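You operate a simulated robot arm through the tools that you are given. There is no shell and no other tool.

The job below is to be done with a simulated robot arm. You get a single attempt, and the scene is never put back.

Task
Dip the blue top tile to its line in blue glaze, drain and tray it, then cover the tub. Set down upright: what you pick out.

Only the result counts: the job must be done as asked and must still hold three seconds after the hand-in. Knocking over, shifting, dropping, spilling or breaking anything else fails it. Lids that push on must go on centred and level and be pressed home; caps that screw on are set level and turned clockwise until they are tight.

Robot
A 7-joint arm with a three-finger gripper, fixed in place. Base frame: the origin is on the floor under the middle of its stand, x ahead of it, y to its left, z up; the work surface is at about z = 0.802. Readings come in m, rad, newtons and seconds.
It reaches about 1.342 m from its shoulder. Its first joint turns from -2.897 to 2.897 rad. Payload 2.69 kg.
The tool frame sits at the grasp point between the pads (the TCP): z along the fingers, y along the line on which they close. The tips reach 0.03 m beyond it. The gripper opens to 0.128 m; its body begins 0.117 m behind the TCP.
Orientation is told as [roll, pitch, yaw] about the base's x, y, z axes, in that order, counted from this pose: with the fingers straight down and closing along the base's y, the tool's x points along the base's -x, its y along +y and its z along -z.

Tools
- The arm moves only by the tool send_rows. Its argument "plan" is a list of rows, each an object of numbers (a shift or turn left out is 0, a gripper value left out holds the last): "tx", "ty", "tz": the shift along the base's x, y, z in units of 40 mm (1.0 is 40 mm); "ax", "ay", "az": the turn, a rotation vector about the base's x, y, z in units of 4 degrees (1.0 is 4 degrees); "grip": the gripper command, from -1 (shut) to 1 (fully open), values between in proportion. In form: [{"tx": .., "ty": .., "tz": .., "ax": .., "ay": .., "az": .., "grip": ..}, ...]. A call has 1 to 20 rows; each row shifts and turns the commanded pose from where the row before left it. A call with a number of a shift or a turn outside -1 to 1 is refused whole. Each row takes 0.2 s and may step no farther than 0.05 m and 0.15 rad from the row before; otherwise, or with a gripper value out of range, the whole call is refused. A pose out of reach is approached as far as the arm can. The call stops where the force on the tool passes 90 N (or 10 N more than at its start, if that is more) or the arm is blocked; 0.2 s more then pass. The fingers move at their own pace (about 0.127 m/s each) and stop on an object; they squeeze with about 29 N. The grip force told is the motor's: it shows also when the fingers shut on nothing. Time passes only in rows, and 0.2 s behind the last, so rows that do not move let the fingers close. The reply holds the time, the measured pose of the TCP, the force on the tool along the base axes, the opening and the grip force, in the units named above and with some noise, with the torque about the TCP (base axes, N m) and any sound that the robot's microphone picked up.
- Cameras (640 x 400 px; columns grow to the right, rows downward): "scene" is fixed at [0.4, 0.6514, 1.5409]; the picture's right is [-0.79, -0.61, 0.00], its down [-0.56, 0.73, -0.38] and it looks along [0.23, -0.30, -0.92] (base axes); focal length 214 px, centre (320, 200). "wrist" rides on the gripper at [0.058, 0.054, -0.131] in the tool frame; the picture's right is [-0.68, 0.74, 0.00], its down [-0.62, -0.57, -0.55] and it looks along [-0.40, -0.37, 0.84] (tool axes); focal length 234 px, centre (320, 200).
- camera(camera): a new picture of that camera. No time passes.
- raise_lower(by): moves the trunk up (or, below 0, down) by that many m; the arm rides with it, the base frame stays. It gives what a move gives, with no picture.
- point_at(camera, pixels): for up to 12 pixels [column, row] of the newest picture of that camera ("zoom" is the newest enlarged one), the place [x, y, z] in the base frame of the surface seen there, good to about 0.003 m. No time passes.
- close_up(camera, box): a new picture of the part [left, top, right, bottom] of that camera's present view, enlarged. No time passes.
- hand_in(): hands the job in; it is judged then, once.

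Open the gripper and draw the arm clear of the work before you hand the job in, unless the task says otherwise.

The tools are called after ">>>" as name(argument=value, ...) on one line, values as JSON. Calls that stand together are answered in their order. send_rows: Moves the arm, as the interface text tells. Its arguments: {"type":"object","properties":{"plan":{"type":"array","items":{"type":"object","properties":{"tx":{"type":"number"},"ty":{"type":"number"},"tz":{"type":"number"},"ax":{"type":"number"},"ay":{"type":"number"},"az":{"type":"number"},"grip":{"type":"number"}}}}},"required":["plan"]} The other tools are called the same way: raise_lower (by) moves the trunk up or down; camera (camera) takes a picture; point_at (camera, pixels) gives the place of the surface under pixels of a picture; close_up (camera, box) takes an enlarged picture of a part of a camera's view; hand_in () hands the job in.

At the start:

```text
time: 0.0
ee_pos: [0.6047, 0.3471, 1.2004]
tcp_rot: [0.001, -0.002, 0.002]
contact_force: [-0.1, -0.5, -0.1]
torque: [0.0, 0.01, 0.05]
finger_gap: 0.128
finger_force: 0.0
trunk travel left (down, up): [-0.15, 0.2]
```

scene: 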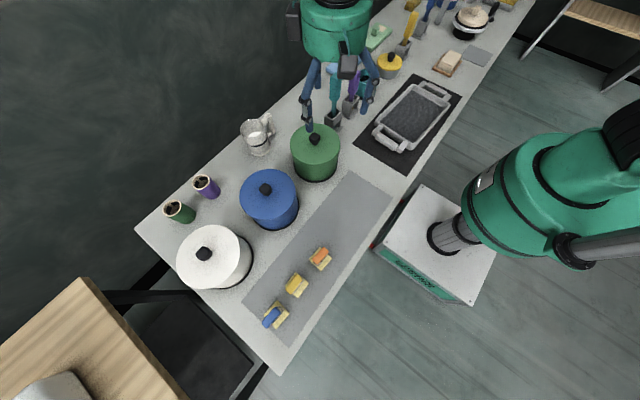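
wrist: 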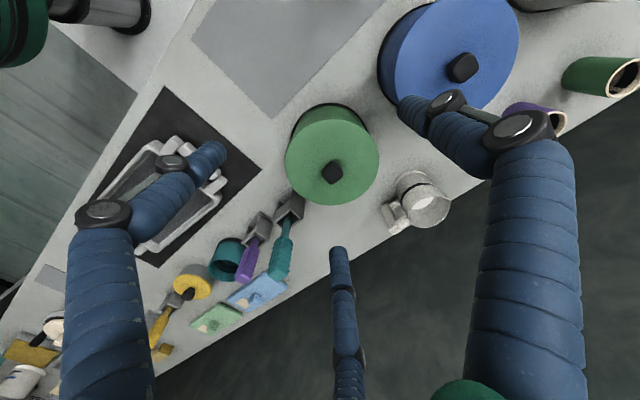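

The scene shows three lidded tubs (green at ~(315,150), blue at ~(270,197), white at ~(213,257)), and three tiles on a mat near (275,315), (297,284), (320,257). I take close-ups to see details.

>>> close_up(camera="scene", box=[230, 230, 350, 345])

>>> close_up(camera="scene", box=[160, 100, 360, 300])

>>> close_up(camera="scene", box=[340, 0, 520, 180])

```text
3.48 times, centred on (290, 288) of scene
```

zoom: 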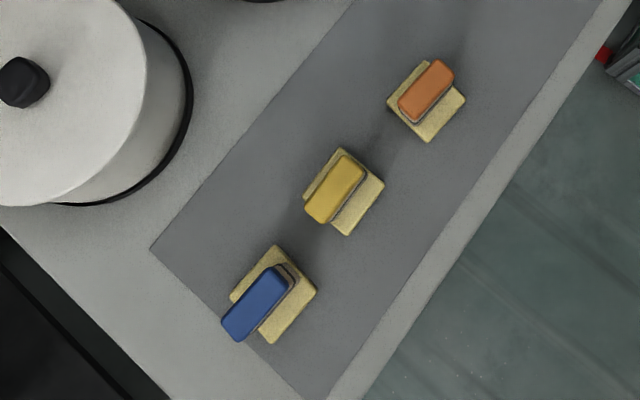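

```text
2.00 times, centred on (260, 200) of scene
```

zoom: 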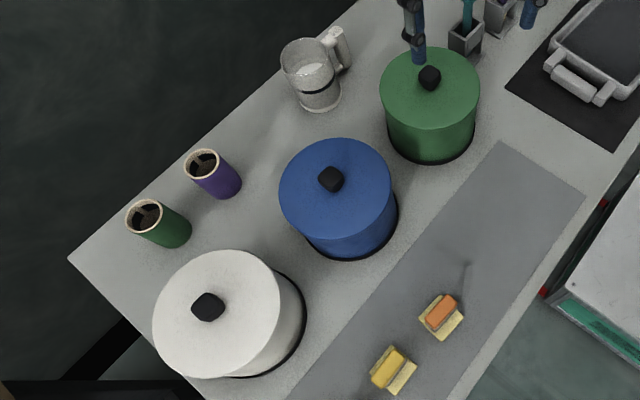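

```text
2.22 times, centred on (430, 90) of scene
```

zoom: 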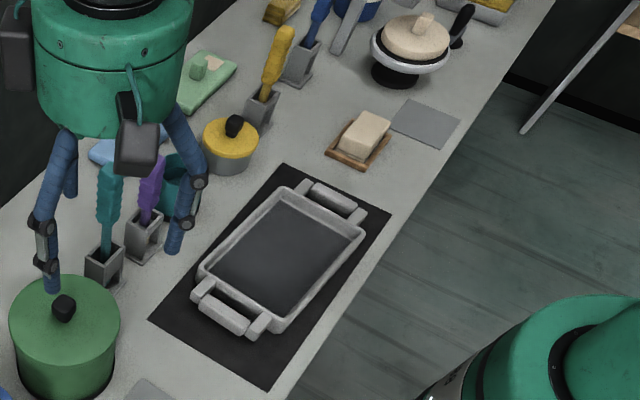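

The tiles look like small upright test tiles with coloured tops on yellowish feet; the blue tub has a flat blue lid with a dark knob at ~(266,189). I measure the places of the main things.

>>> point_at(camera="scene", pixels=[[266, 188], [250, 195], [285, 190], [268, 175], [272, 209], [245, 212], [275, 228], [297, 214], [282, 232], [315, 138], [204, 253], [300, 230]])

>>> point_at(camera="scene", pixels=[[272, 318], [266, 323], [279, 310], [284, 317], [285, 308], [281, 326], [297, 283], [320, 255], [323, 265], [260, 340], [300, 240], [345, 180]])

>>> point_at(camera="scene", pixels=[[411, 115], [390, 130], [425, 92], [393, 139], [434, 92], [380, 138], [401, 148], [420, 85], [448, 99], [410, 172], [357, 155], [461, 97]])

```text
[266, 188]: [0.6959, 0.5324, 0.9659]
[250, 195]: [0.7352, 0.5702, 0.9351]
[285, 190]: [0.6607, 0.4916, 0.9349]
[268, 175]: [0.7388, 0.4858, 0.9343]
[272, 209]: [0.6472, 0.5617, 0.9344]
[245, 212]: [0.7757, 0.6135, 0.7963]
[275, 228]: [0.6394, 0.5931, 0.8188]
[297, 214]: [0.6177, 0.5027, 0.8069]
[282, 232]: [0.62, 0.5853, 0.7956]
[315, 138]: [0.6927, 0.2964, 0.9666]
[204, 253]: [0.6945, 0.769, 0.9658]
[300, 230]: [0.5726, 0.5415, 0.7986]
```

```text
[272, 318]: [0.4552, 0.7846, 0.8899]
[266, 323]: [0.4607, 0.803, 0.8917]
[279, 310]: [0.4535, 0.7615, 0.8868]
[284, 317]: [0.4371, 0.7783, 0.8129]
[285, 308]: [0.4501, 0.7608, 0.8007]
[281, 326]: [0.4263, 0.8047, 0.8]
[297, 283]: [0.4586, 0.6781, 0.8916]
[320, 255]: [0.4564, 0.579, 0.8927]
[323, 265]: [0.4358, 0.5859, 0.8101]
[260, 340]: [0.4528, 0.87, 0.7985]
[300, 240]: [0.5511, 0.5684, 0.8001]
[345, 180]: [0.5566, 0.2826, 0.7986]
```

```text
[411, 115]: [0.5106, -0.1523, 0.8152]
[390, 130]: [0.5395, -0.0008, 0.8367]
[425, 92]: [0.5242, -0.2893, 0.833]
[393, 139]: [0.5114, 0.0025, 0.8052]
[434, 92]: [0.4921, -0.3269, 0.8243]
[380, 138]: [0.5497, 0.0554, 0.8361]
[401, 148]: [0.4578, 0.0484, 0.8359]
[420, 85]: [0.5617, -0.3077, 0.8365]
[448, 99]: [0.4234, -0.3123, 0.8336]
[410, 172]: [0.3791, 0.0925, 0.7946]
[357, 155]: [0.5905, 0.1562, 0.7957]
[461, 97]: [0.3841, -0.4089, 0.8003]
```

Blue tub: lid top z≈0.935, knob top z≈0.966 near (0.697,0.531); blue tile top at z≈0.89 near (0.456,0.785); tray near (0.49,-0.14). I check the lower-left bench for clearance before I bring the wrist camera round to see the tile from the side.

>>> point_at(camera="scene", pixels=[[90, 290], [150, 380], [40, 380], [60, 330], [135, 229], [280, 372], [249, 306], [290, 345], [188, 212], [210, 190], [257, 135], [245, 340]])

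>>> send_rows(plan=[{"tx": -0.6, "ty": 0.95, "grip": 1}, {"tx": -0.6, "ty": 0.95}, {"tx": -0.6, "ty": 0.95}, {"tx": -0.6, "ty": 0.95}, {"tx": -0.6, "ty": 0.95}, {"tx": -0.6, "ty": 0.95}, {"tx": -0.6, "ty": 0.95}, {"tx": -0.6, "ty": 0.95}, {"tx": -0.6, "ty": 0.95}, {"tx": -0.6, "ty": 0.95}, {"tx": -0.6, "ty": 0.95}, {"tx": -0.6, "ty": 0.95}, {"tx": -0.1, "ty": 0.95}, {"ty": 0.95}, {"ty": 0.95}])

```text
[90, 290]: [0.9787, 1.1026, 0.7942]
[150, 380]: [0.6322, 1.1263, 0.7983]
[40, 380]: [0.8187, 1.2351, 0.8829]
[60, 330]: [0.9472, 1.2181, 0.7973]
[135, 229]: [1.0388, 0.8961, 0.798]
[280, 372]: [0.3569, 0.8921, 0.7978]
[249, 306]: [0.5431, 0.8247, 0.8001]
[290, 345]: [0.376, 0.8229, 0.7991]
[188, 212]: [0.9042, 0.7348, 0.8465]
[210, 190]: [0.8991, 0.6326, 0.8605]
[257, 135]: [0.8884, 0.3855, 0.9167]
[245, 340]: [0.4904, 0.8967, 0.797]
```

```text
time: 3.2
ee_pos: [0.3125, 0.9191, 1.2003]
tcp_rot: [-0.003, 0.0, 0.001]
contact_force: [0.6, -0.4, -0.2]
torque: [0.01, 0.03, 0.0]
finger_gap: 0.1279
finger_force: 0.1
trunk travel left (down, up): [-0.15, 0.2]
```

The arm reached (0.3125,0.919,1.2). Now I tilt 30° so the camera looks more sideways towards the tiles and lower to about z=0.98.

>>> send_rows(plan=[{"tz": -0.6, "ax": -0.68, "ay": -0.73}, {"tz": -0.6, "ax": -0.68, "ay": -0.73}, {"tz": -0.6, "ax": -0.68, "ay": -0.73}, {"tz": -0.6, "ax": -0.68, "ay": -0.73}, {"tz": -0.6, "ax": -0.68, "ay": -0.73}, {"tz": -0.6, "ax": -0.68, "ay": -0.73}, {"tz": -0.6, "ax": -0.68, "ay": -0.73}, {"tz": -0.6}, {"tz": -0.6}])

>>> camera(camera="wrist")

```text
time: 5.2
ee_pos: [0.3125, 0.918, 0.9859]
tcp_rot: [-0.346, -0.351, 0.062]
contact_force: [0.1, 0.2, 0.8]
torque: [0.02, -0.01, 0.04]
finger_gap: 0.128
finger_force: 0.0
trunk travel left (down, up): [-0.15, 0.2]
```

```text
taken
```

wrist: 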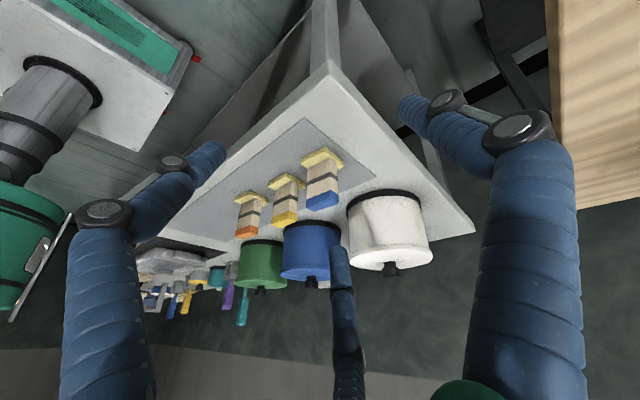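

The wrist picture is upside-down, with the tiles near (322,178), (288,195), (250,212). I take a close-up of them.

>>> close_up(camera="wrist", box=[220, 130, 360, 250])

>>> close_up(camera="wrist", box=[280, 140, 360, 215])

```text
3.33 times, centred on (290, 190) of wrist
```

zoom: 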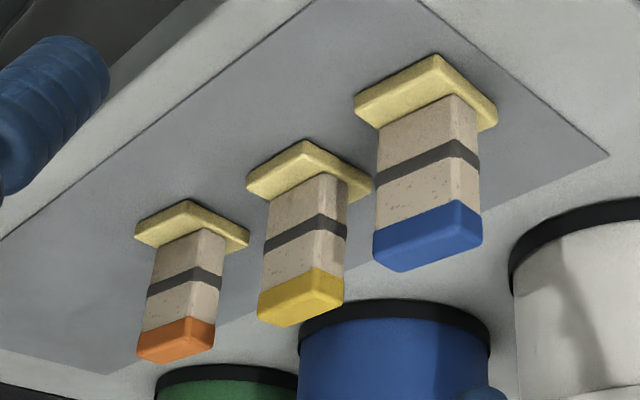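

```text
5.33 times, centred on (320, 178) of wrist
```

zoom: 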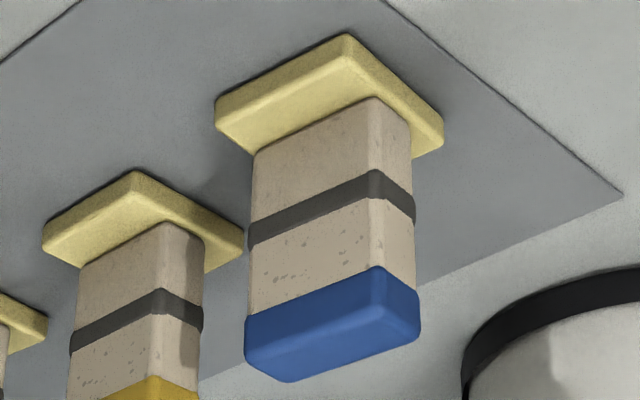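

The tile stands on a yellow foot, has a dark line half-way up and the blue top is uppermost, so it is to be dipped foot-down to the line. I measure the points on it.

>>> point_at(camera="zoom", pixels=[[310, 210], [310, 226], [310, 193], [310, 290], [310, 308], [310, 335], [262, 325], [372, 280], [330, 80], [395, 305], [290, 375], [395, 200]])

>>> point_at(camera="zoom", pixels=[[222, 130], [280, 150], [345, 45], [438, 130], [438, 145], [256, 160], [365, 100], [405, 140], [250, 350], [410, 330], [376, 270], [415, 315]])

```text
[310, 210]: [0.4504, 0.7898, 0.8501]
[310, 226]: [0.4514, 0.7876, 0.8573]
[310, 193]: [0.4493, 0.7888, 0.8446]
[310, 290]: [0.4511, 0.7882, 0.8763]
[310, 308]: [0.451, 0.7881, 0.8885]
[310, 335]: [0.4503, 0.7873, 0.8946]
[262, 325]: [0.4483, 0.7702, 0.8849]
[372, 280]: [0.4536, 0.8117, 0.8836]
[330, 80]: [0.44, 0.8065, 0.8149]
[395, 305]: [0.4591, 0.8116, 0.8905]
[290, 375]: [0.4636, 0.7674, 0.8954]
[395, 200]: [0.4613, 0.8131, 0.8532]
```

```text
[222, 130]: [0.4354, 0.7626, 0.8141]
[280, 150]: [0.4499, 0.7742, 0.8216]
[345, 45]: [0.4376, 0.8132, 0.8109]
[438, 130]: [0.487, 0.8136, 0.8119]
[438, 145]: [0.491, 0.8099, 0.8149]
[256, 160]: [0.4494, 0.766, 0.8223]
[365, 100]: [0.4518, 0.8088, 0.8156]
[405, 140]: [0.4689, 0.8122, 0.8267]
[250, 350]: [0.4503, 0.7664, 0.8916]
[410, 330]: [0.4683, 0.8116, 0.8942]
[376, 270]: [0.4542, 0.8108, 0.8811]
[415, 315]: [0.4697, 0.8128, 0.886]
```

Tile geometry: centre ≈(0.461,0.789), body ~22 mm thick along x and ~46 mm wide along y, line centre z≈0.851 (≈0.049 above the bottom), top z≈0.896. Now I look closely at the tubs from this side.

>>> close_up(camera="wrist", box=[230, 180, 440, 300])

>>> close_up(camera="wrist", box=[120, 220, 260, 330])

```text
3.05 times, centred on (335, 240) of wrist
```

zoom: 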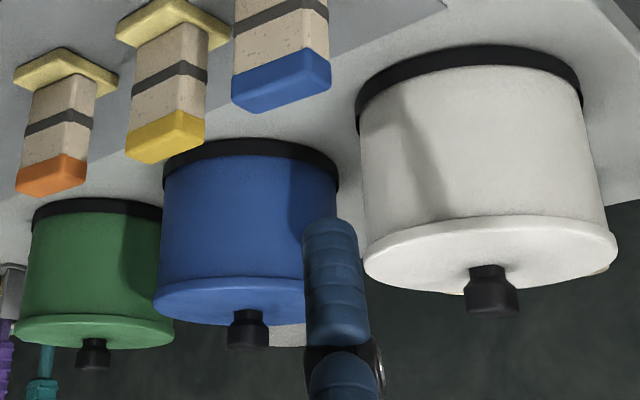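

```text
3.64 times, centred on (190, 275) of wrist
```

zoom: 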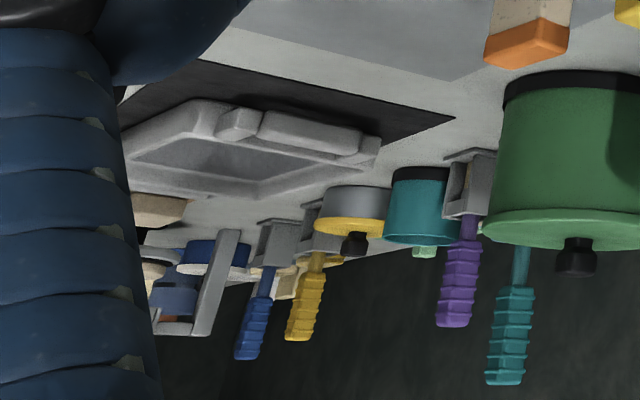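

The lids are plates slightly wider than the tubs, with a knob with a narrower neck. I back the arm up, level it, and take a clean scene picture to find the lid centre precisely.

>>> send_rows(plan=[{"tz": 0.8, "ax": 0.68, "ay": 0.73}, {"tz": 0.8, "ax": 0.68, "ay": 0.73}, {"tz": 0.8, "ax": 0.68, "ay": 0.73}, {"tz": 0.8, "ax": 0.68, "ay": 0.73}, {"tz": 0.8, "ax": 0.68, "ay": 0.73}, {"tz": 0.8, "ax": 0.68, "ay": 0.73}, {"tz": 0.6, "ax": 0.68, "ay": 0.73}])

>>> camera(camera="scene")

>>> close_up(camera="scene", box=[220, 150, 320, 250])

```text
time: 6.8
ee_pos: [0.3125, 0.918, 1.2032]
tcp_rot: [0.0, -0.001, 0.003]
contact_force: [0.1, -0.3, 0.8]
torque: [0.03, 0.0, 0.01]
finger_gap: 0.128
finger_force: 0.2
trunk travel left (down, up): [-0.15, 0.2]
```

```text
taken
```

scene: 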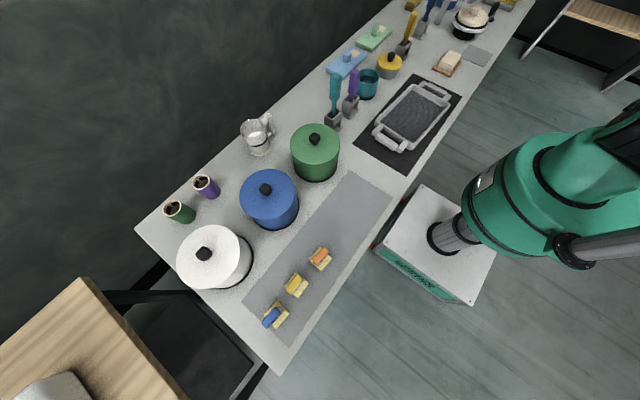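

```text
4.00 times, centred on (270, 200) of scene
```

zoom: 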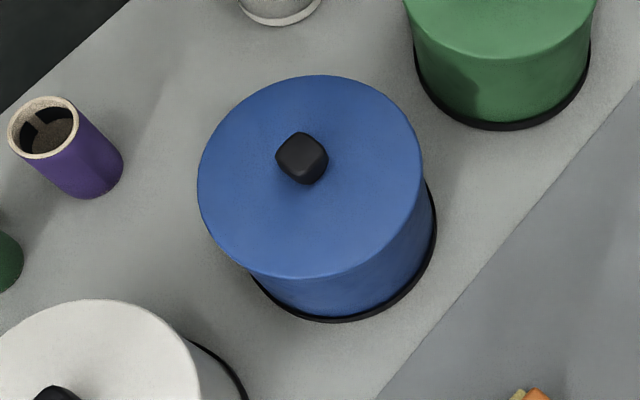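

The enlarged lid spans roughly (199,185) to (420,165) across and (320,78) to (300,275) down. I sample the rim and knob.

>>> point_at(camera="zoom", pixels=[[202, 190], [418, 165], [320, 79], [240, 105], [395, 108], [290, 273], [380, 250], [225, 245], [300, 155], [300, 135], [282, 155], [322, 160]])

>>> point_at(camera="zoom", pixels=[[360, 86], [260, 262], [340, 268], [207, 150], [408, 210], [302, 140], [288, 150], [318, 170], [298, 178], [340, 310], [430, 250], [270, 290]])

```text
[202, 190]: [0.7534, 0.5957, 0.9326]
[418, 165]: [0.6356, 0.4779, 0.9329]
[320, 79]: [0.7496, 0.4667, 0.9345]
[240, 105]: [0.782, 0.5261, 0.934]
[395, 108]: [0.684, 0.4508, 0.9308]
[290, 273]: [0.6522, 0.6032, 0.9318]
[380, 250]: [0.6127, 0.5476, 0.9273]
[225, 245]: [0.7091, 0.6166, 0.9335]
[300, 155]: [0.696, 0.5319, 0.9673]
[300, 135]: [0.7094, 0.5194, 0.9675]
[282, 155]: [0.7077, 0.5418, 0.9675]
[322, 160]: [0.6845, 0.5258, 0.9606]
```

```text
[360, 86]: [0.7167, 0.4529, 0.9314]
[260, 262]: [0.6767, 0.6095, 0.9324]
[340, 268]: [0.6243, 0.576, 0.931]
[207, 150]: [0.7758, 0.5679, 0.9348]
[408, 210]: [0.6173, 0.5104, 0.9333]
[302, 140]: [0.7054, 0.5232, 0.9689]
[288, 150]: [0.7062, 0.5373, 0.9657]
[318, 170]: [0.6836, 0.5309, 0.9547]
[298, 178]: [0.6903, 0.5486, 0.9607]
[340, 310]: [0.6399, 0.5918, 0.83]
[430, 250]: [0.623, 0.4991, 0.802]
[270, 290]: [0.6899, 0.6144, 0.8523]
```

Lid centre/knob ≈ (0.697,0.534), lid radius ≈0.084, knob ~25 mm square aligned to x/y with top z≈0.967. I move level above it at z≈1.10.

>>> send_rows(plan=[{"tx": 0.801, "ty": -0.8}, {"tx": 0.801, "ty": -0.8}, {"tx": 0.801, "ty": -0.8}, {"tx": 0.801, "ty": -0.8}, {"tx": 0.801, "ty": -0.8}, {"tx": 0.801, "ty": -0.8}, {"tx": 0.801, "ty": -0.8}, {"tx": 0.801, "ty": -0.8}, {"tx": 0.801, "ty": -0.8}, {"tx": 0.801, "ty": -0.8}, {"tx": 0.801, "ty": -0.8}, {"tx": 0.801, "ty": -0.8}, {"tz": -1}, {"tz": -1}, {"tz": -0.5}])

>>> camera(camera="wrist")

>>> camera(camera="scene")

```text
time: 10.0
ee_pos: [0.6973, 0.5354, 1.1007]
tcp_rot: [0.0, 0.0, 0.0]
contact_force: [-0.3, -0.5, -0.4]
torque: [-0.07, -0.02, 0.02]
finger_gap: 0.1279
finger_force: 0.0
trunk travel left (down, up): [-0.15, 0.2]
```

```text
taken
```

wrist: 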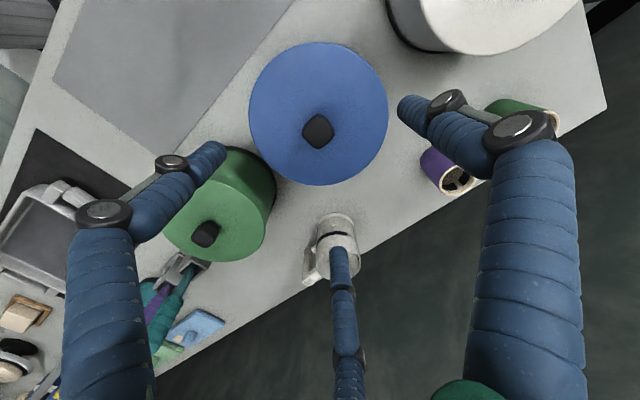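

```text
taken
```

scene: 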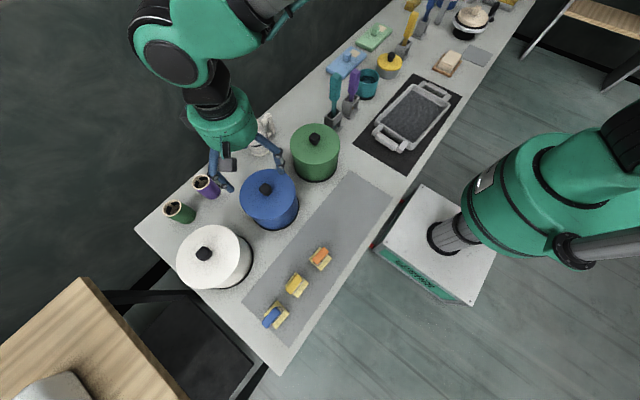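

The wrist view shows finger tips at about (218,148), (402,105) and (339,252) with the blue knob at (318,130). I measure finger tip places to know the gripper's real geometry.

>>> point_at(camera="wrist", pixels=[[216, 150], [403, 106], [339, 252], [205, 165], [415, 118], [318, 130], [318, 118], [318, 145], [305, 131], [331, 131], [342, 275], [180, 195]])

```text
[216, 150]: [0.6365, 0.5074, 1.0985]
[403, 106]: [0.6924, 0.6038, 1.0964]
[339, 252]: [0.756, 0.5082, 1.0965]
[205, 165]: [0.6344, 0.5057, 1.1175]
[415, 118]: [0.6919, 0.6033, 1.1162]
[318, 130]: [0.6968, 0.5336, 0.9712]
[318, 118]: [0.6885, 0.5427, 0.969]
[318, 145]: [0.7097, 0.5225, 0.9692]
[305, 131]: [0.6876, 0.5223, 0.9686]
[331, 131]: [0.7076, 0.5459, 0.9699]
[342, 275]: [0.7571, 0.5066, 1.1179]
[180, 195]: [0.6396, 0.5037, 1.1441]
```

The three fingers sit at ~120° around the TCP (offsets ≈(-0.061,-0.028), (0,+0.067), (0.059,-0.027)). I close the fingers here in free air once to see how they come together.

>>> send_rows(plan=[{"grip": -0.6}, {}, {}])

>>> camera(camera="wrist")

>>> close_up(camera="wrist", box=[240, 60, 440, 260])

```text
time: 10.8
ee_pos: [0.6984, 0.5344, 1.1021]
tcp_rot: [0.0, 0.001, -0.001]
contact_force: [-0.3, -1.0, 0.5]
torque: [0.02, 0.02, 0.01]
finger_gap: 0.0255
finger_force: 0.1
trunk travel left (down, up): [-0.15, 0.2]
```

```text
taken
```

wrist: 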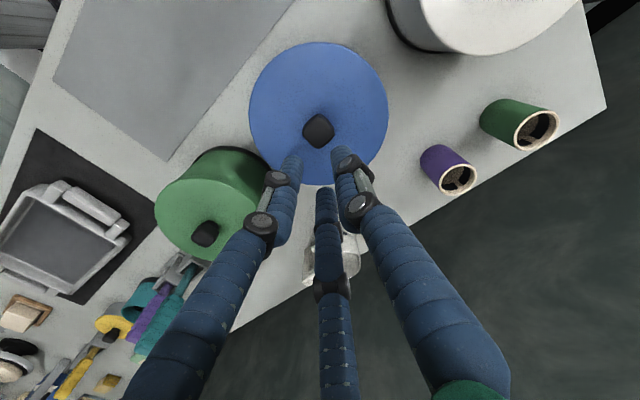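

```text
2.00 times, centred on (340, 160) of wrist
```

zoom: 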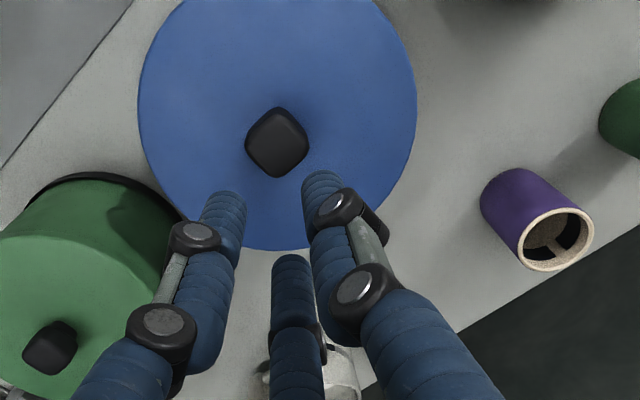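

At gap 0.0255 the tips have drawn in around the centre; I measure their places.

>>> point_at(camera="zoom", pixels=[[230, 197], [210, 230], [244, 205], [318, 178], [345, 180], [305, 190], [290, 260], [275, 275], [310, 270], [225, 235], [325, 235], [292, 300]])

```text
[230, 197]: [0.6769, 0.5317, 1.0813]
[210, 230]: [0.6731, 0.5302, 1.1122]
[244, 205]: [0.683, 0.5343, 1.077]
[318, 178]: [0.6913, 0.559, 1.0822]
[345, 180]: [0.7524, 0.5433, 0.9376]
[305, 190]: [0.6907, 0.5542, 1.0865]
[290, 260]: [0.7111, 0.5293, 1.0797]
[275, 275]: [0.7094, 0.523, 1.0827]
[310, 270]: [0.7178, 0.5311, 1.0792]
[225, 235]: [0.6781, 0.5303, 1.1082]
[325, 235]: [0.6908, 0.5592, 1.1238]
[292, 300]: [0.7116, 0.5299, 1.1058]
```

Confirmed: a centric three-finger closing (B at +y, A/C at 210°/330°), inner radius = gap/2. I reopen and go down onto the knob at (0.697,0.534), stopping with the TCP at z≈0.973 (tips ~8 mm over the lid).

>>> send_rows(plan=[{"grip": 0.2}, {"tz": -0.8}, {"tz": -0.8}, {"tz": -0.8}, {"tz": -0.5}, {"tz": -0.3}, {}])

>>> camera(camera="wrist")

>>> close_up(camera="scene", box=[200, 120, 340, 250])

```text
time: 12.4
ee_pos: [0.6968, 0.534, 0.9723]
tcp_rot: [0.0, 0.0, -0.002]
contact_force: [0.3, 0.0, -0.8]
torque: [-0.02, 0.0, -0.02]
finger_gap: 0.0769
finger_force: 0.1
trunk travel left (down, up): [-0.15, 0.2]
```

```text
taken
```

wrist: 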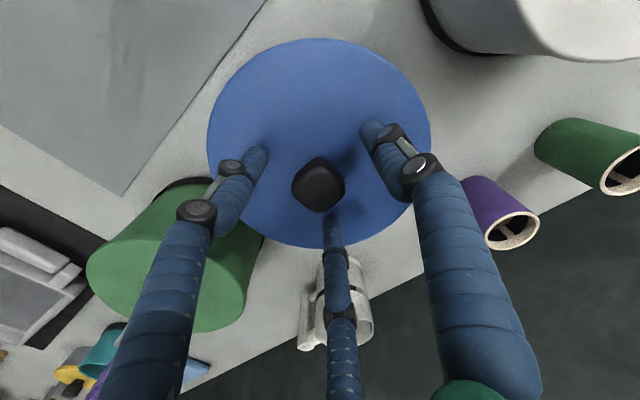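

```text
3.08 times, centred on (270, 185) of scene
```

zoom: 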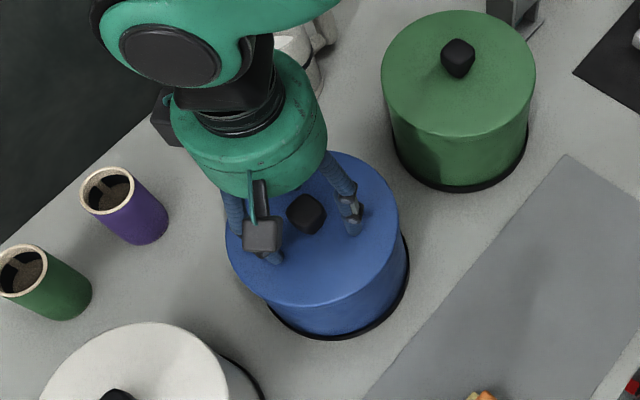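

The knob at (319,184) in the wrist picture is in the middle of the three fingers. I close the gripper on it.

>>> send_rows(plan=[{"grip": -1}, {}, {}, {}])

>>> camera(camera="wrist")

```text
time: 13.4
ee_pos: [0.6969, 0.5339, 0.9742]
tcp_rot: [0.0, 0.001, 0.0]
contact_force: [0.9, 0.0, 0.7]
torque: [-0.06, -0.02, 0.01]
finger_gap: 0.0357
finger_force: 28.8
trunk travel left (down, up): [-0.15, 0.2]
```

```text
taken
```

wrist: 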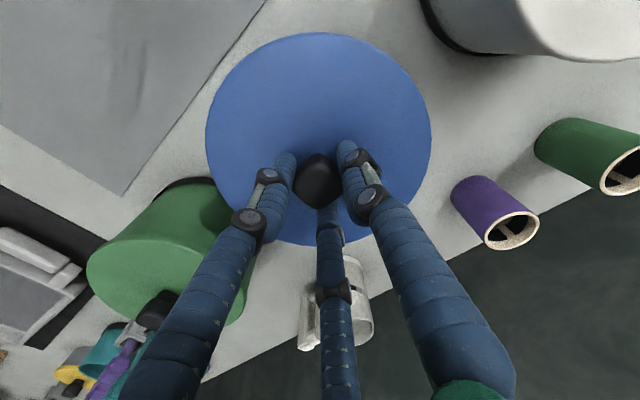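

The knob is held (gap 0.0357, 28.8 N). I lift slowly a few mm and watch the force.

>>> send_rows(plan=[{"tz": 0.1}, {"tz": 0.15}, {"tz": 0.25}, {"tz": 0.25}])

>>> camera(camera="wrist")

>>> camera(camera="scene")

```text
time: 14.4
ee_pos: [0.6964, 0.5346, 1.0036]
tcp_rot: [0.001, 0.001, -0.001]
contact_force: [-0.2, -0.7, -0.7]
torque: [0.01, -0.01, 0.01]
finger_gap: 0.0355
finger_force: 29.6
trunk travel left (down, up): [-0.15, 0.2]
```

```text
taken
```

wrist: 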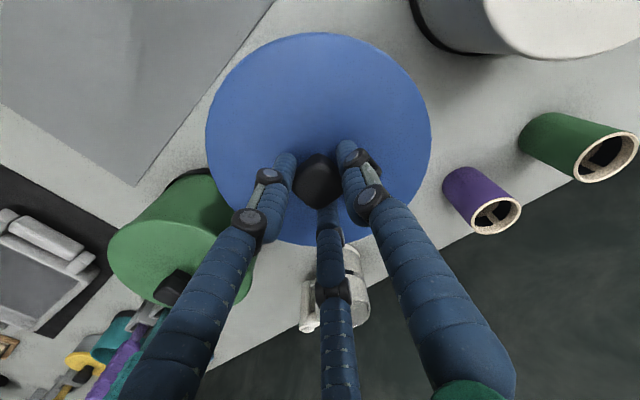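

```text
taken
```

scene: 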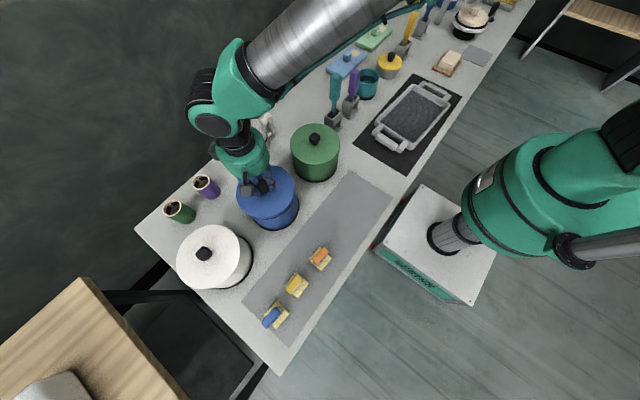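

The lid came up freely (it stays fixed in the wrist view while the tub recedes). I raise to z≈1.08 and peek into the open tub on the way to the set-down spot on the free mat at about (0.47,0.40).

>>> send_rows(plan=[{"tz": 0.5}, {"tz": 0.7}, {"tz": 0.7}, {"tx": -0.4, "ty": -0.25}, {"tx": -0.8, "ty": -0.47}, {"tx": -0.8, "ty": -0.47}, {"tx": -0.8, "ty": -0.47}, {"tx": -0.8, "ty": -0.47}, {"tx": -0.8, "ty": -0.47}, {"tx": -0.8, "ty": -0.47}, {"tx": -0.47, "ty": -0.28}, {}])

>>> camera(camera="scene")

>>> camera(camera="wrist")

>>> close_up(camera="scene", box=[220, 150, 320, 250])

```text
time: 17.0
ee_pos: [0.4691, 0.3977, 1.0782]
tcp_rot: [0.001, 0.0, 0.002]
contact_force: [-0.6, -0.3, -0.9]
torque: [0.04, -0.03, -0.04]
finger_gap: 0.0352
finger_force: 29.2
trunk travel left (down, up): [-0.15, 0.2]
```

```text
taken
```

scene: 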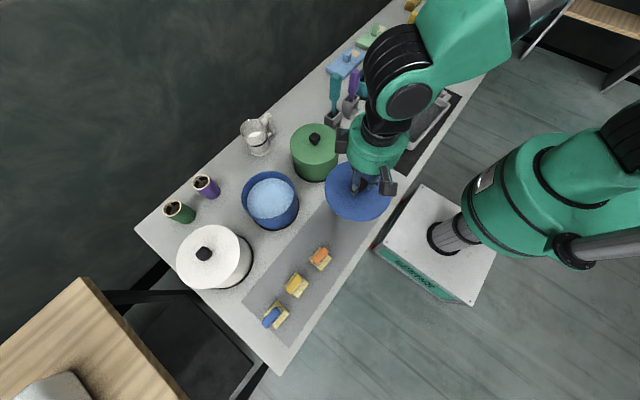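

```text
taken
```

wrist: 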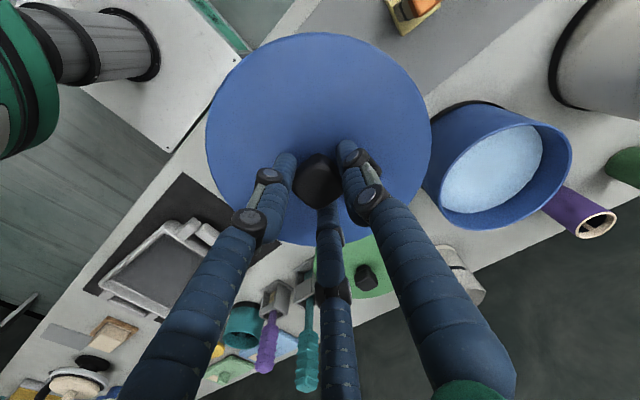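

```text
4.00 times, centred on (270, 200) of scene
```

zoom: 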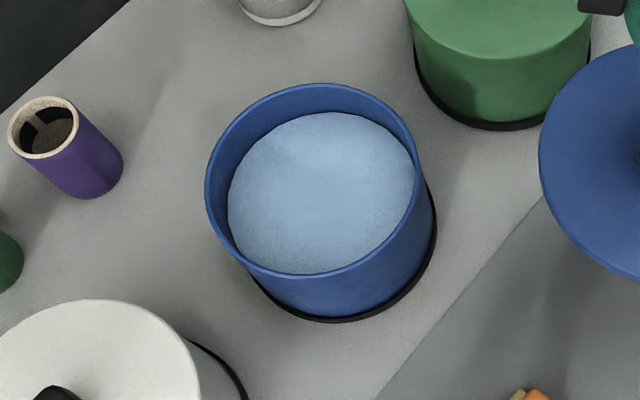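

The open tub shows light-blue glaze. I measure the glaze level and rim in this close-up.

>>> point_at(camera="zoom", pixels=[[300, 200], [250, 200], [380, 170], [320, 130], [290, 255], [340, 250], [340, 86], [209, 185], [417, 150], [410, 165], [300, 276], [380, 255]])

>>> point_at(camera="zoom", pixels=[[330, 180], [350, 210], [260, 165], [330, 87], [240, 115], [395, 110], [215, 150], [240, 262], [335, 272], [330, 100], [232, 170], [228, 220]])

```text
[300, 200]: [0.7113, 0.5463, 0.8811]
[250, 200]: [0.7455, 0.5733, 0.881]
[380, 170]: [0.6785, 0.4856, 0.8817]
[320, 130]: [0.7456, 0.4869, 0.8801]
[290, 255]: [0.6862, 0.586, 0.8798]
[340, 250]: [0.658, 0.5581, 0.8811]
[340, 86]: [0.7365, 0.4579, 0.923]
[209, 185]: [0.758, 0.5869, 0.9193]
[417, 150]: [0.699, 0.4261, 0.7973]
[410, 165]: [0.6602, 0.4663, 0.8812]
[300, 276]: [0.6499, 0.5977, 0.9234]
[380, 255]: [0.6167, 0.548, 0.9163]
```

```text
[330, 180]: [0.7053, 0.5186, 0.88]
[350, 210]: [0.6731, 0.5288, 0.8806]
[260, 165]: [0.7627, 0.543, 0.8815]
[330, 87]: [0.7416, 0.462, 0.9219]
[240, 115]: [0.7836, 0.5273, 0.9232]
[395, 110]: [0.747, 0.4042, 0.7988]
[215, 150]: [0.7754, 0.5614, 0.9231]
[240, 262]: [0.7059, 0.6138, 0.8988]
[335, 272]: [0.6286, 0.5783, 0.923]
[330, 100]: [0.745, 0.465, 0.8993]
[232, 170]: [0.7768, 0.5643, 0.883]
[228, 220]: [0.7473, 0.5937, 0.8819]
```

Glaze surface z≈0.881, rim z≈0.923, so the dip needs the tile raised ~30 mm relative to standing. Now I lower the lid over the mat to z≈0.886, then feel for contact.

>>> send_rows(plan=[{"tz": -0.9}, {"tz": -0.9}, {"tz": -0.9}, {"tz": -0.8}, {"tz": -0.7}, {"tz": -0.4}, {"tz": -0.2}, {}])

>>> camera(camera="scene")

>>> close_up(camera="scene", box=[300, 140, 440, 280])

```text
time: 18.8
ee_pos: [0.4703, 0.3974, 0.8867]
tcp_rot: [0.001, 0.0, 0.0]
contact_force: [-0.2, -0.4, -1.8]
torque: [-0.01, 0.02, -0.01]
finger_gap: 0.0352
finger_force: 29.4
trunk travel left (down, up): [-0.15, 0.2]
```

```text
taken
```

scene: 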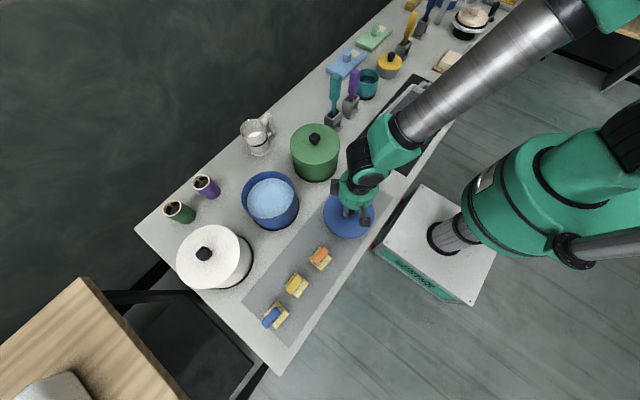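

```text
2.86 times, centred on (370, 210) of scene
```

zoom: 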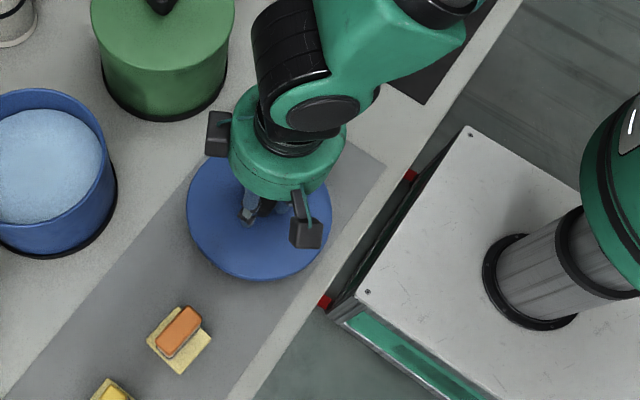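

No contact yet at z=0.887. I shift 12 mm away from the table's front edge and go on down in small steps, watching the force.

>>> send_rows(plan=[{"tx": 0.3}, {"tz": -0.15}, {"tz": -0.15}, {"tz": -0.1}])

```text
time: 19.8
ee_pos: [0.4817, 0.3995, 0.8708]
tcp_rot: [0.0, 0.0, -0.001]
contact_force: [0.0, 0.7, -1.0]
torque: [0.0, 0.01, 0.01]
finger_gap: 0.0353
finger_force: 28.9
trunk travel left (down, up): [-0.15, 0.2]
```

No contact yet at z=0.871; I continue in small steps.

>>> send_rows(plan=[{"tz": -0.1}, {"tz": -0.1}, {}])

>>> send_rows(plan=[{"tz": -0.07}, {"tz": -0.06}, {}])

```text
time: 20.6
ee_pos: [0.4816, 0.3994, 0.864]
tcp_rot: [0.001, 0.001, 0.001]
contact_force: [-1.0, -0.6, -1.4]
torque: [0.02, -0.01, 0.01]
finger_gap: 0.0353
finger_force: 28.5
trunk travel left (down, up): [-0.15, 0.2]
```

```text
time: 21.4
ee_pos: [0.4826, 0.3989, 0.8581]
tcp_rot: [0.001, 0.0, 0.0]
contact_force: [-0.7, 0.0, -1.1]
torque: [0.01, 0.02, -0.01]
finger_gap: 0.0353
finger_force: 29.2
trunk travel left (down, up): [-0.15, 0.2]
```

Still free at z=0.858; the expected contact for a flat lid is about 0.850. I continue in 2 mm steps.

>>> send_rows(plan=[{"tz": -0.05}, {"tz": -0.05}, {}])

>>> send_rows(plan=[{"tz": -0.05}, {}])

```text
time: 22.2
ee_pos: [0.4824, 0.3996, 0.8563]
tcp_rot: [0.0, -0.001, -0.001]
contact_force: [-4.3, -5.9, 28.6]
torque: [-0.69, 0.17, -0.04]
finger_gap: 0.0352
finger_force: 29.1
trunk travel left (down, up): [-0.15, 0.2]
```

```text
time: 22.8
ee_pos: [0.4824, 0.4008, 0.8536]
tcp_rot: [0.001, -0.001, 0.0]
contact_force: [-1.5, -0.7, 30.7]
torque: [-0.38, 0.07, -0.01]
finger_gap: 0.0354
finger_force: 28.8
trunk travel left (down, up): [-0.15, 0.2]
```

Contact with the table at z≈0.855 (≈30 N). I ease off by 2 mm and open the fingers.

>>> send_rows(plan=[{"tz": 0.06}, {}])

>>> send_rows(plan=[{"grip": 0.2}, {}, {}, {}])

>>> camera(camera="wrist")

```text
time: 23.4
ee_pos: [0.4826, 0.3998, 0.8542]
tcp_rot: [-0.001, 0.001, -0.001]
contact_force: [2.3, 3.9, 4.9]
torque: [0.58, -0.17, -0.13]
finger_gap: 0.0354
finger_force: 29.1
trunk travel left (down, up): [-0.15, 0.2]
```

```text
time: 24.4
ee_pos: [0.4812, 0.399, 0.855]
tcp_rot: [0.001, 0.0, 0.0]
contact_force: [0.4, 0.6, -0.6]
torque: [-0.02, 0.01, -0.02]
finger_gap: 0.0767
finger_force: 0.0
trunk travel left (down, up): [-0.15, 0.2]
```

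```text
taken
```

wrist: 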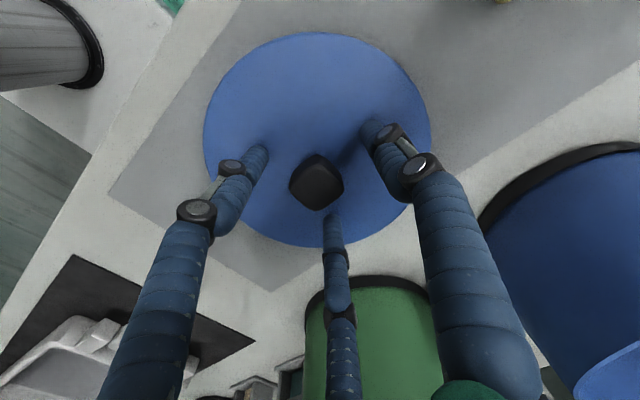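

The lid sits flat on the mat and is released. I rise straight up and move over to the blue tile, still at default yaw.

>>> send_rows(plan=[{"tz": 0.3, "grip": 0.4}, {"tz": 0.6}, {"tz": 1}, {"tz": 1}, {"tz": 1}, {"tz": 1}, {"tz": 1}, {"tx": -0.05, "ty": 0.99}, {"tx": -0.05, "ty": 0.99}, {"tx": -0.05, "ty": 0.99}, {"tx": -0.05, "ty": 0.99}, {"tx": -0.05, "ty": 0.99}, {"tx": -0.05, "ty": 0.99}, {"tx": -0.05, "ty": 0.99}, {"tx": -0.05, "ty": 0.99}, {"tx": -0.05, "ty": 0.99}, {"tx": -0.05, "ty": 0.99}, {}])

>>> camera(camera="wrist")

>>> camera(camera="scene")

```text
time: 28.2
ee_pos: [0.4625, 0.7955, 1.0901]
tcp_rot: [-0.003, 0.0, -0.001]
contact_force: [0.4, -0.1, -1.0]
torque: [-0.02, 0.0, -0.04]
finger_gap: 0.0896
finger_force: 0.0
trunk travel left (down, up): [-0.15, 0.2]
```

```text
taken
```

wrist: 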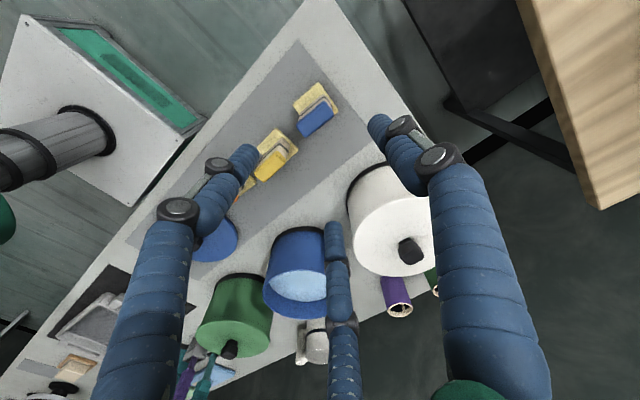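

```text
taken
```

scene: 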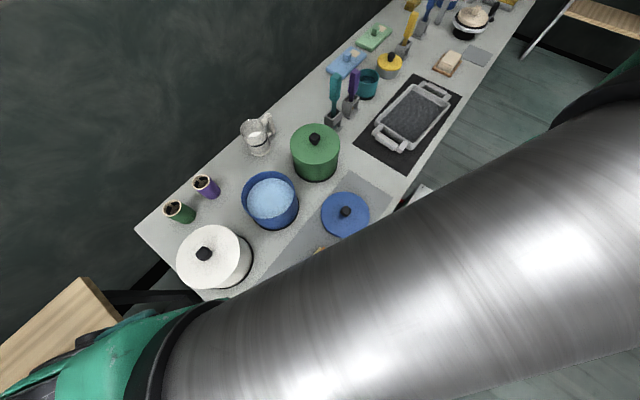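

The blue tile is visible in the wrist view at (316,112). I enlarge it to measure its top's corners.

>>> close_up(camera="wrist", box=[280, 75, 360, 145])

```text
5.71 times, centred on (320, 110) of wrist
```

zoom: 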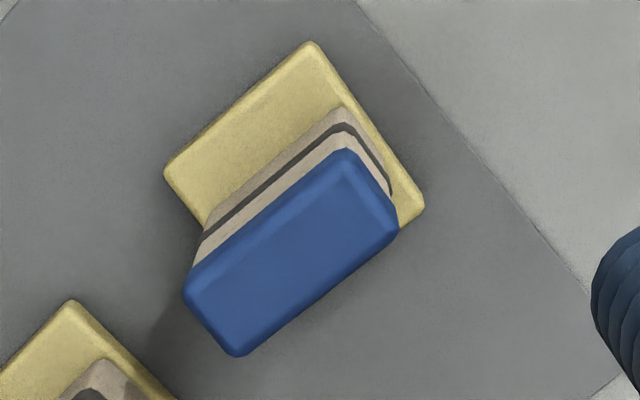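

>>> point_at(camera="zoom", pixels=[[345, 165], [385, 225], [240, 345], [198, 290], [290, 255], [265, 225], [370, 200], [215, 315], [325, 290], [312, 47], [170, 175], [418, 205]])

>>> point_at(camera="zoom", pixels=[[340, 155], [393, 232], [240, 353], [188, 292], [300, 248], [270, 200], [300, 190], [280, 320], [360, 265], [205, 325], [380, 195], [250, 245]])

```text
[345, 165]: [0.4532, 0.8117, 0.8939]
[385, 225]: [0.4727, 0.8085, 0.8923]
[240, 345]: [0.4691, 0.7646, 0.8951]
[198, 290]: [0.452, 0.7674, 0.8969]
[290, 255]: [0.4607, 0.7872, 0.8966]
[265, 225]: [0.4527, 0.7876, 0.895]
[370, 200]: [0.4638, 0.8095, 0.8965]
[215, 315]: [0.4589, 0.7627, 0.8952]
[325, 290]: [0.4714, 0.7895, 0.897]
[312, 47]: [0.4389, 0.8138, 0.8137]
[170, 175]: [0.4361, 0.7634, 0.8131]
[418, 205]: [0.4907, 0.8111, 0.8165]
```

```text
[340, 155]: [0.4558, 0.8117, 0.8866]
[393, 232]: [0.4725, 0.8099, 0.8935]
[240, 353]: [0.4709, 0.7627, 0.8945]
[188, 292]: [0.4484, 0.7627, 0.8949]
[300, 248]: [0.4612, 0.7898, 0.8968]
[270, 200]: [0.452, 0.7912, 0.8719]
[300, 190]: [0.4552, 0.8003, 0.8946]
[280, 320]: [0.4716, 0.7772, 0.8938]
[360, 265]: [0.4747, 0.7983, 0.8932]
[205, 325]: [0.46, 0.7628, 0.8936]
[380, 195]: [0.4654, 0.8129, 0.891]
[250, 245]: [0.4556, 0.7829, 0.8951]
```

Tile top spans x 0.450–0.4735, y 0.762–0.812, aligned with the axes; so fingers A/C will pinch the wide faces and B the +y end with TCP ≈(0.462,0.797). I lower to z≈0.892 (tips just above the line).

>>> send_rows(plan=[{"tz": -0.9}, {"tz": -0.9}, {"tz": -0.9}, {"tz": -0.8}, {"tz": -0.6}, {"tz": -0.4}, {"tz": -0.3}, {"tz": -0.15, "ty": 0.02}, {}])

>>> camera(camera="wrist")

>>> close_up(camera="wrist", box=[230, 100, 430, 260])

```text
time: 30.2
ee_pos: [0.4618, 0.7972, 0.8922]
tcp_rot: [0.0, 0.002, 0.0]
contact_force: [-0.2, 0.7, 0.3]
torque: [-0.01, -0.01, 0.0]
finger_gap: 0.0898
finger_force: 0.1
trunk travel left (down, up): [-0.15, 0.2]
```

```text
taken
```

wrist: 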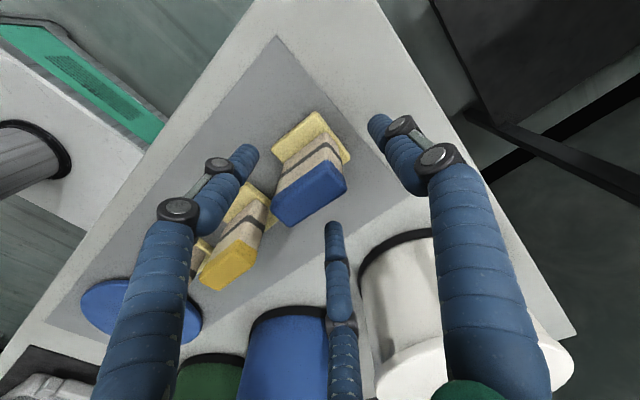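

```text
2.50 times, centred on (330, 180) of wrist
```

zoom: 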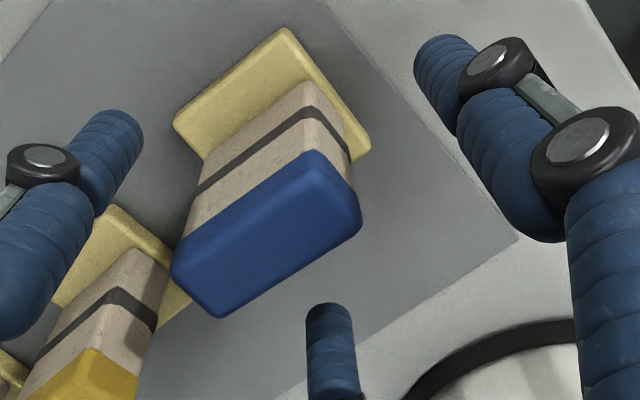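

The tile stands within the three fingers. I close part-way to gap ≈0.04 and check the alignment before gripping.

>>> send_rows(plan=[{"grip": -0.35}, {}, {}])

>>> close_up(camera="wrist", box=[230, 100, 430, 260])

```text
time: 31.0
ee_pos: [0.4629, 0.796, 0.891]
tcp_rot: [-0.001, 0.001, 0.002]
contact_force: [1.0, -0.1, -0.6]
torque: [0.0, -0.01, 0.01]
finger_gap: 0.0414
finger_force: 0.1
trunk travel left (down, up): [-0.15, 0.2]
```

```text
2.50 times, centred on (330, 180) of wrist
```

zoom: 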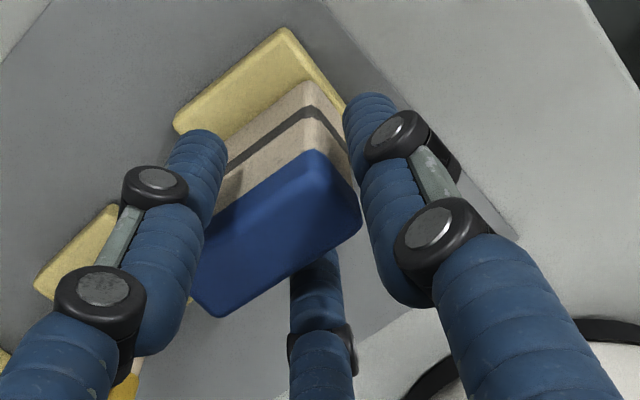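

The fingers surround the tile evenly, B beside the +y end and A/C at the wide faces. I close fully.

>>> send_rows(plan=[{"grip": -0.5}, {"grip": -0.6}, {"grip": -1}, {}, {}])

>>> close_up(camera="wrist", box=[230, 100, 430, 260])

```text
time: 32.2
ee_pos: [0.4621, 0.7958, 0.8926]
tcp_rot: [0.001, 0.0, 0.0]
contact_force: [-2.1, 3.2, 0.2]
torque: [0.04, 0.08, -0.02]
finger_gap: 0.0272
finger_force: 29.5
trunk travel left (down, up): [-0.15, 0.2]
```

```text
2.50 times, centred on (330, 180) of wrist
```

zoom: 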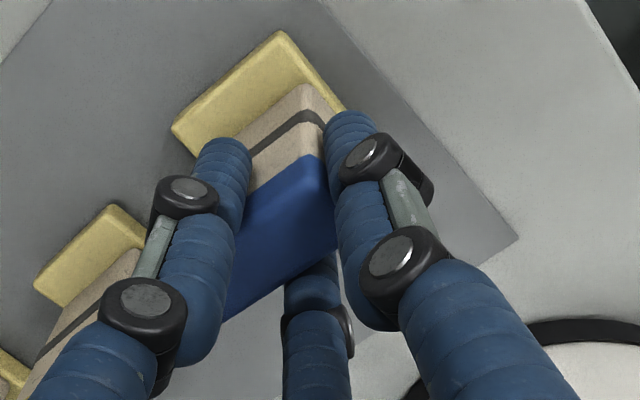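

The tile is gripped (gap 0.0272, 29.5 N). I lift it slowly and check that it hangs level.

>>> send_rows(plan=[{"tz": 0.1}, {"tz": 0.2}, {"tz": 0.4}, {"tz": 0.6}, {"tz": 0.8}, {}])

>>> camera(camera="wrist")

>>> close_up(camera="wrist", box=[230, 100, 430, 260])

```text
time: 33.6
ee_pos: [0.4614, 0.7961, 0.9766]
tcp_rot: [0.0, -0.001, -0.001]
contact_force: [0.3, -0.4, 0.9]
torque: [0.04, -0.03, 0.01]
finger_gap: 0.002
finger_force: 29.3
trunk travel left (down, up): [-0.15, 0.2]
```

```text
taken
```

wrist: 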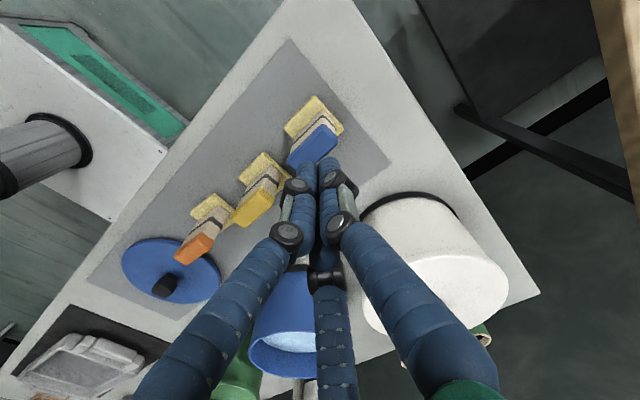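

```text
2.50 times, centred on (330, 180) of wrist
```

zoom: 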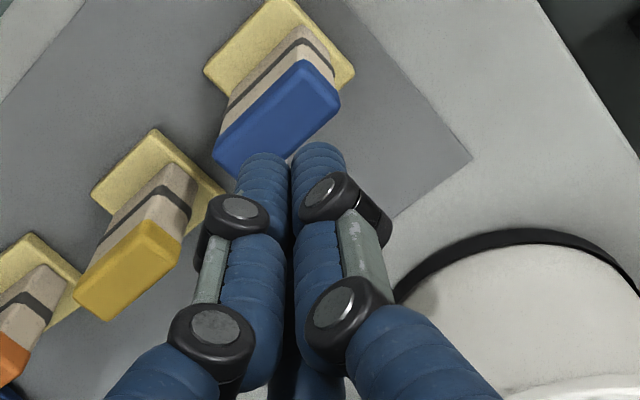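

The tile slipped out of the fingers and still stands upright on the mat. I measure where it is now.

>>> close_up(camera="wrist", box=[270, 85, 360, 175])

```text
4.44 times, centred on (315, 130) of wrist
```

zoom: 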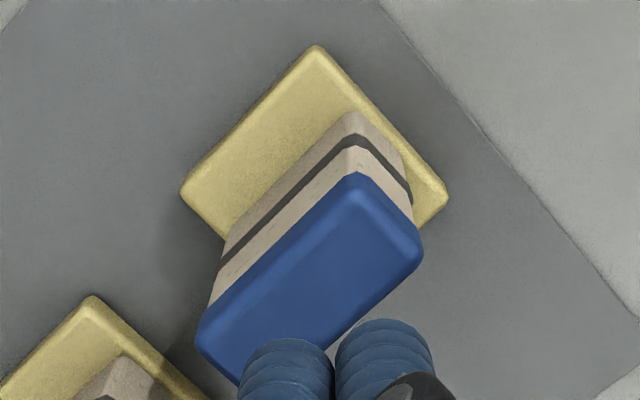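

>>> point_at(camera="zoom", pixels=[[350, 180], [410, 245], [205, 325], [320, 260], [285, 240], [360, 290], [390, 215], [317, 52], [185, 188], [440, 195], [270, 300], [230, 350]])

>>> point_at(camera="zoom", pixels=[[340, 195], [250, 280], [215, 305], [415, 255], [400, 275], [340, 335], [375, 192], [400, 225], [210, 345], [222, 370], [310, 165], [345, 150]])

```text
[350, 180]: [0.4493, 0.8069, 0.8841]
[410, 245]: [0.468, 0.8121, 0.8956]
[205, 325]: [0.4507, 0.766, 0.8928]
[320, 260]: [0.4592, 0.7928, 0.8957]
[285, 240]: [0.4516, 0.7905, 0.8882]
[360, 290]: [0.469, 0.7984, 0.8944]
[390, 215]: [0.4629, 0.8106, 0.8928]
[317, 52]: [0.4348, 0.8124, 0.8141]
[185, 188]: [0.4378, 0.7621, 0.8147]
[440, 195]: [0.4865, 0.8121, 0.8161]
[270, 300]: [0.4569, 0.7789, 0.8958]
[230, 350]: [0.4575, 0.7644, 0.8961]
```

```text
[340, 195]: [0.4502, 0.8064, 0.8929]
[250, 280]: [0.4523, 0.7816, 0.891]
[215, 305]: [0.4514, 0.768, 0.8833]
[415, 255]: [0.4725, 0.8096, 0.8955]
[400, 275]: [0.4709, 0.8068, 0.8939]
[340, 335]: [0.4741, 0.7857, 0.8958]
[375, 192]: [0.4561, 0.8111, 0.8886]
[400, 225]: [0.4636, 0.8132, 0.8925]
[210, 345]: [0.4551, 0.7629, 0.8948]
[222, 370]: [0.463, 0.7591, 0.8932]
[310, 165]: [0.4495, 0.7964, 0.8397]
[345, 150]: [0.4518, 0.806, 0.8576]
```

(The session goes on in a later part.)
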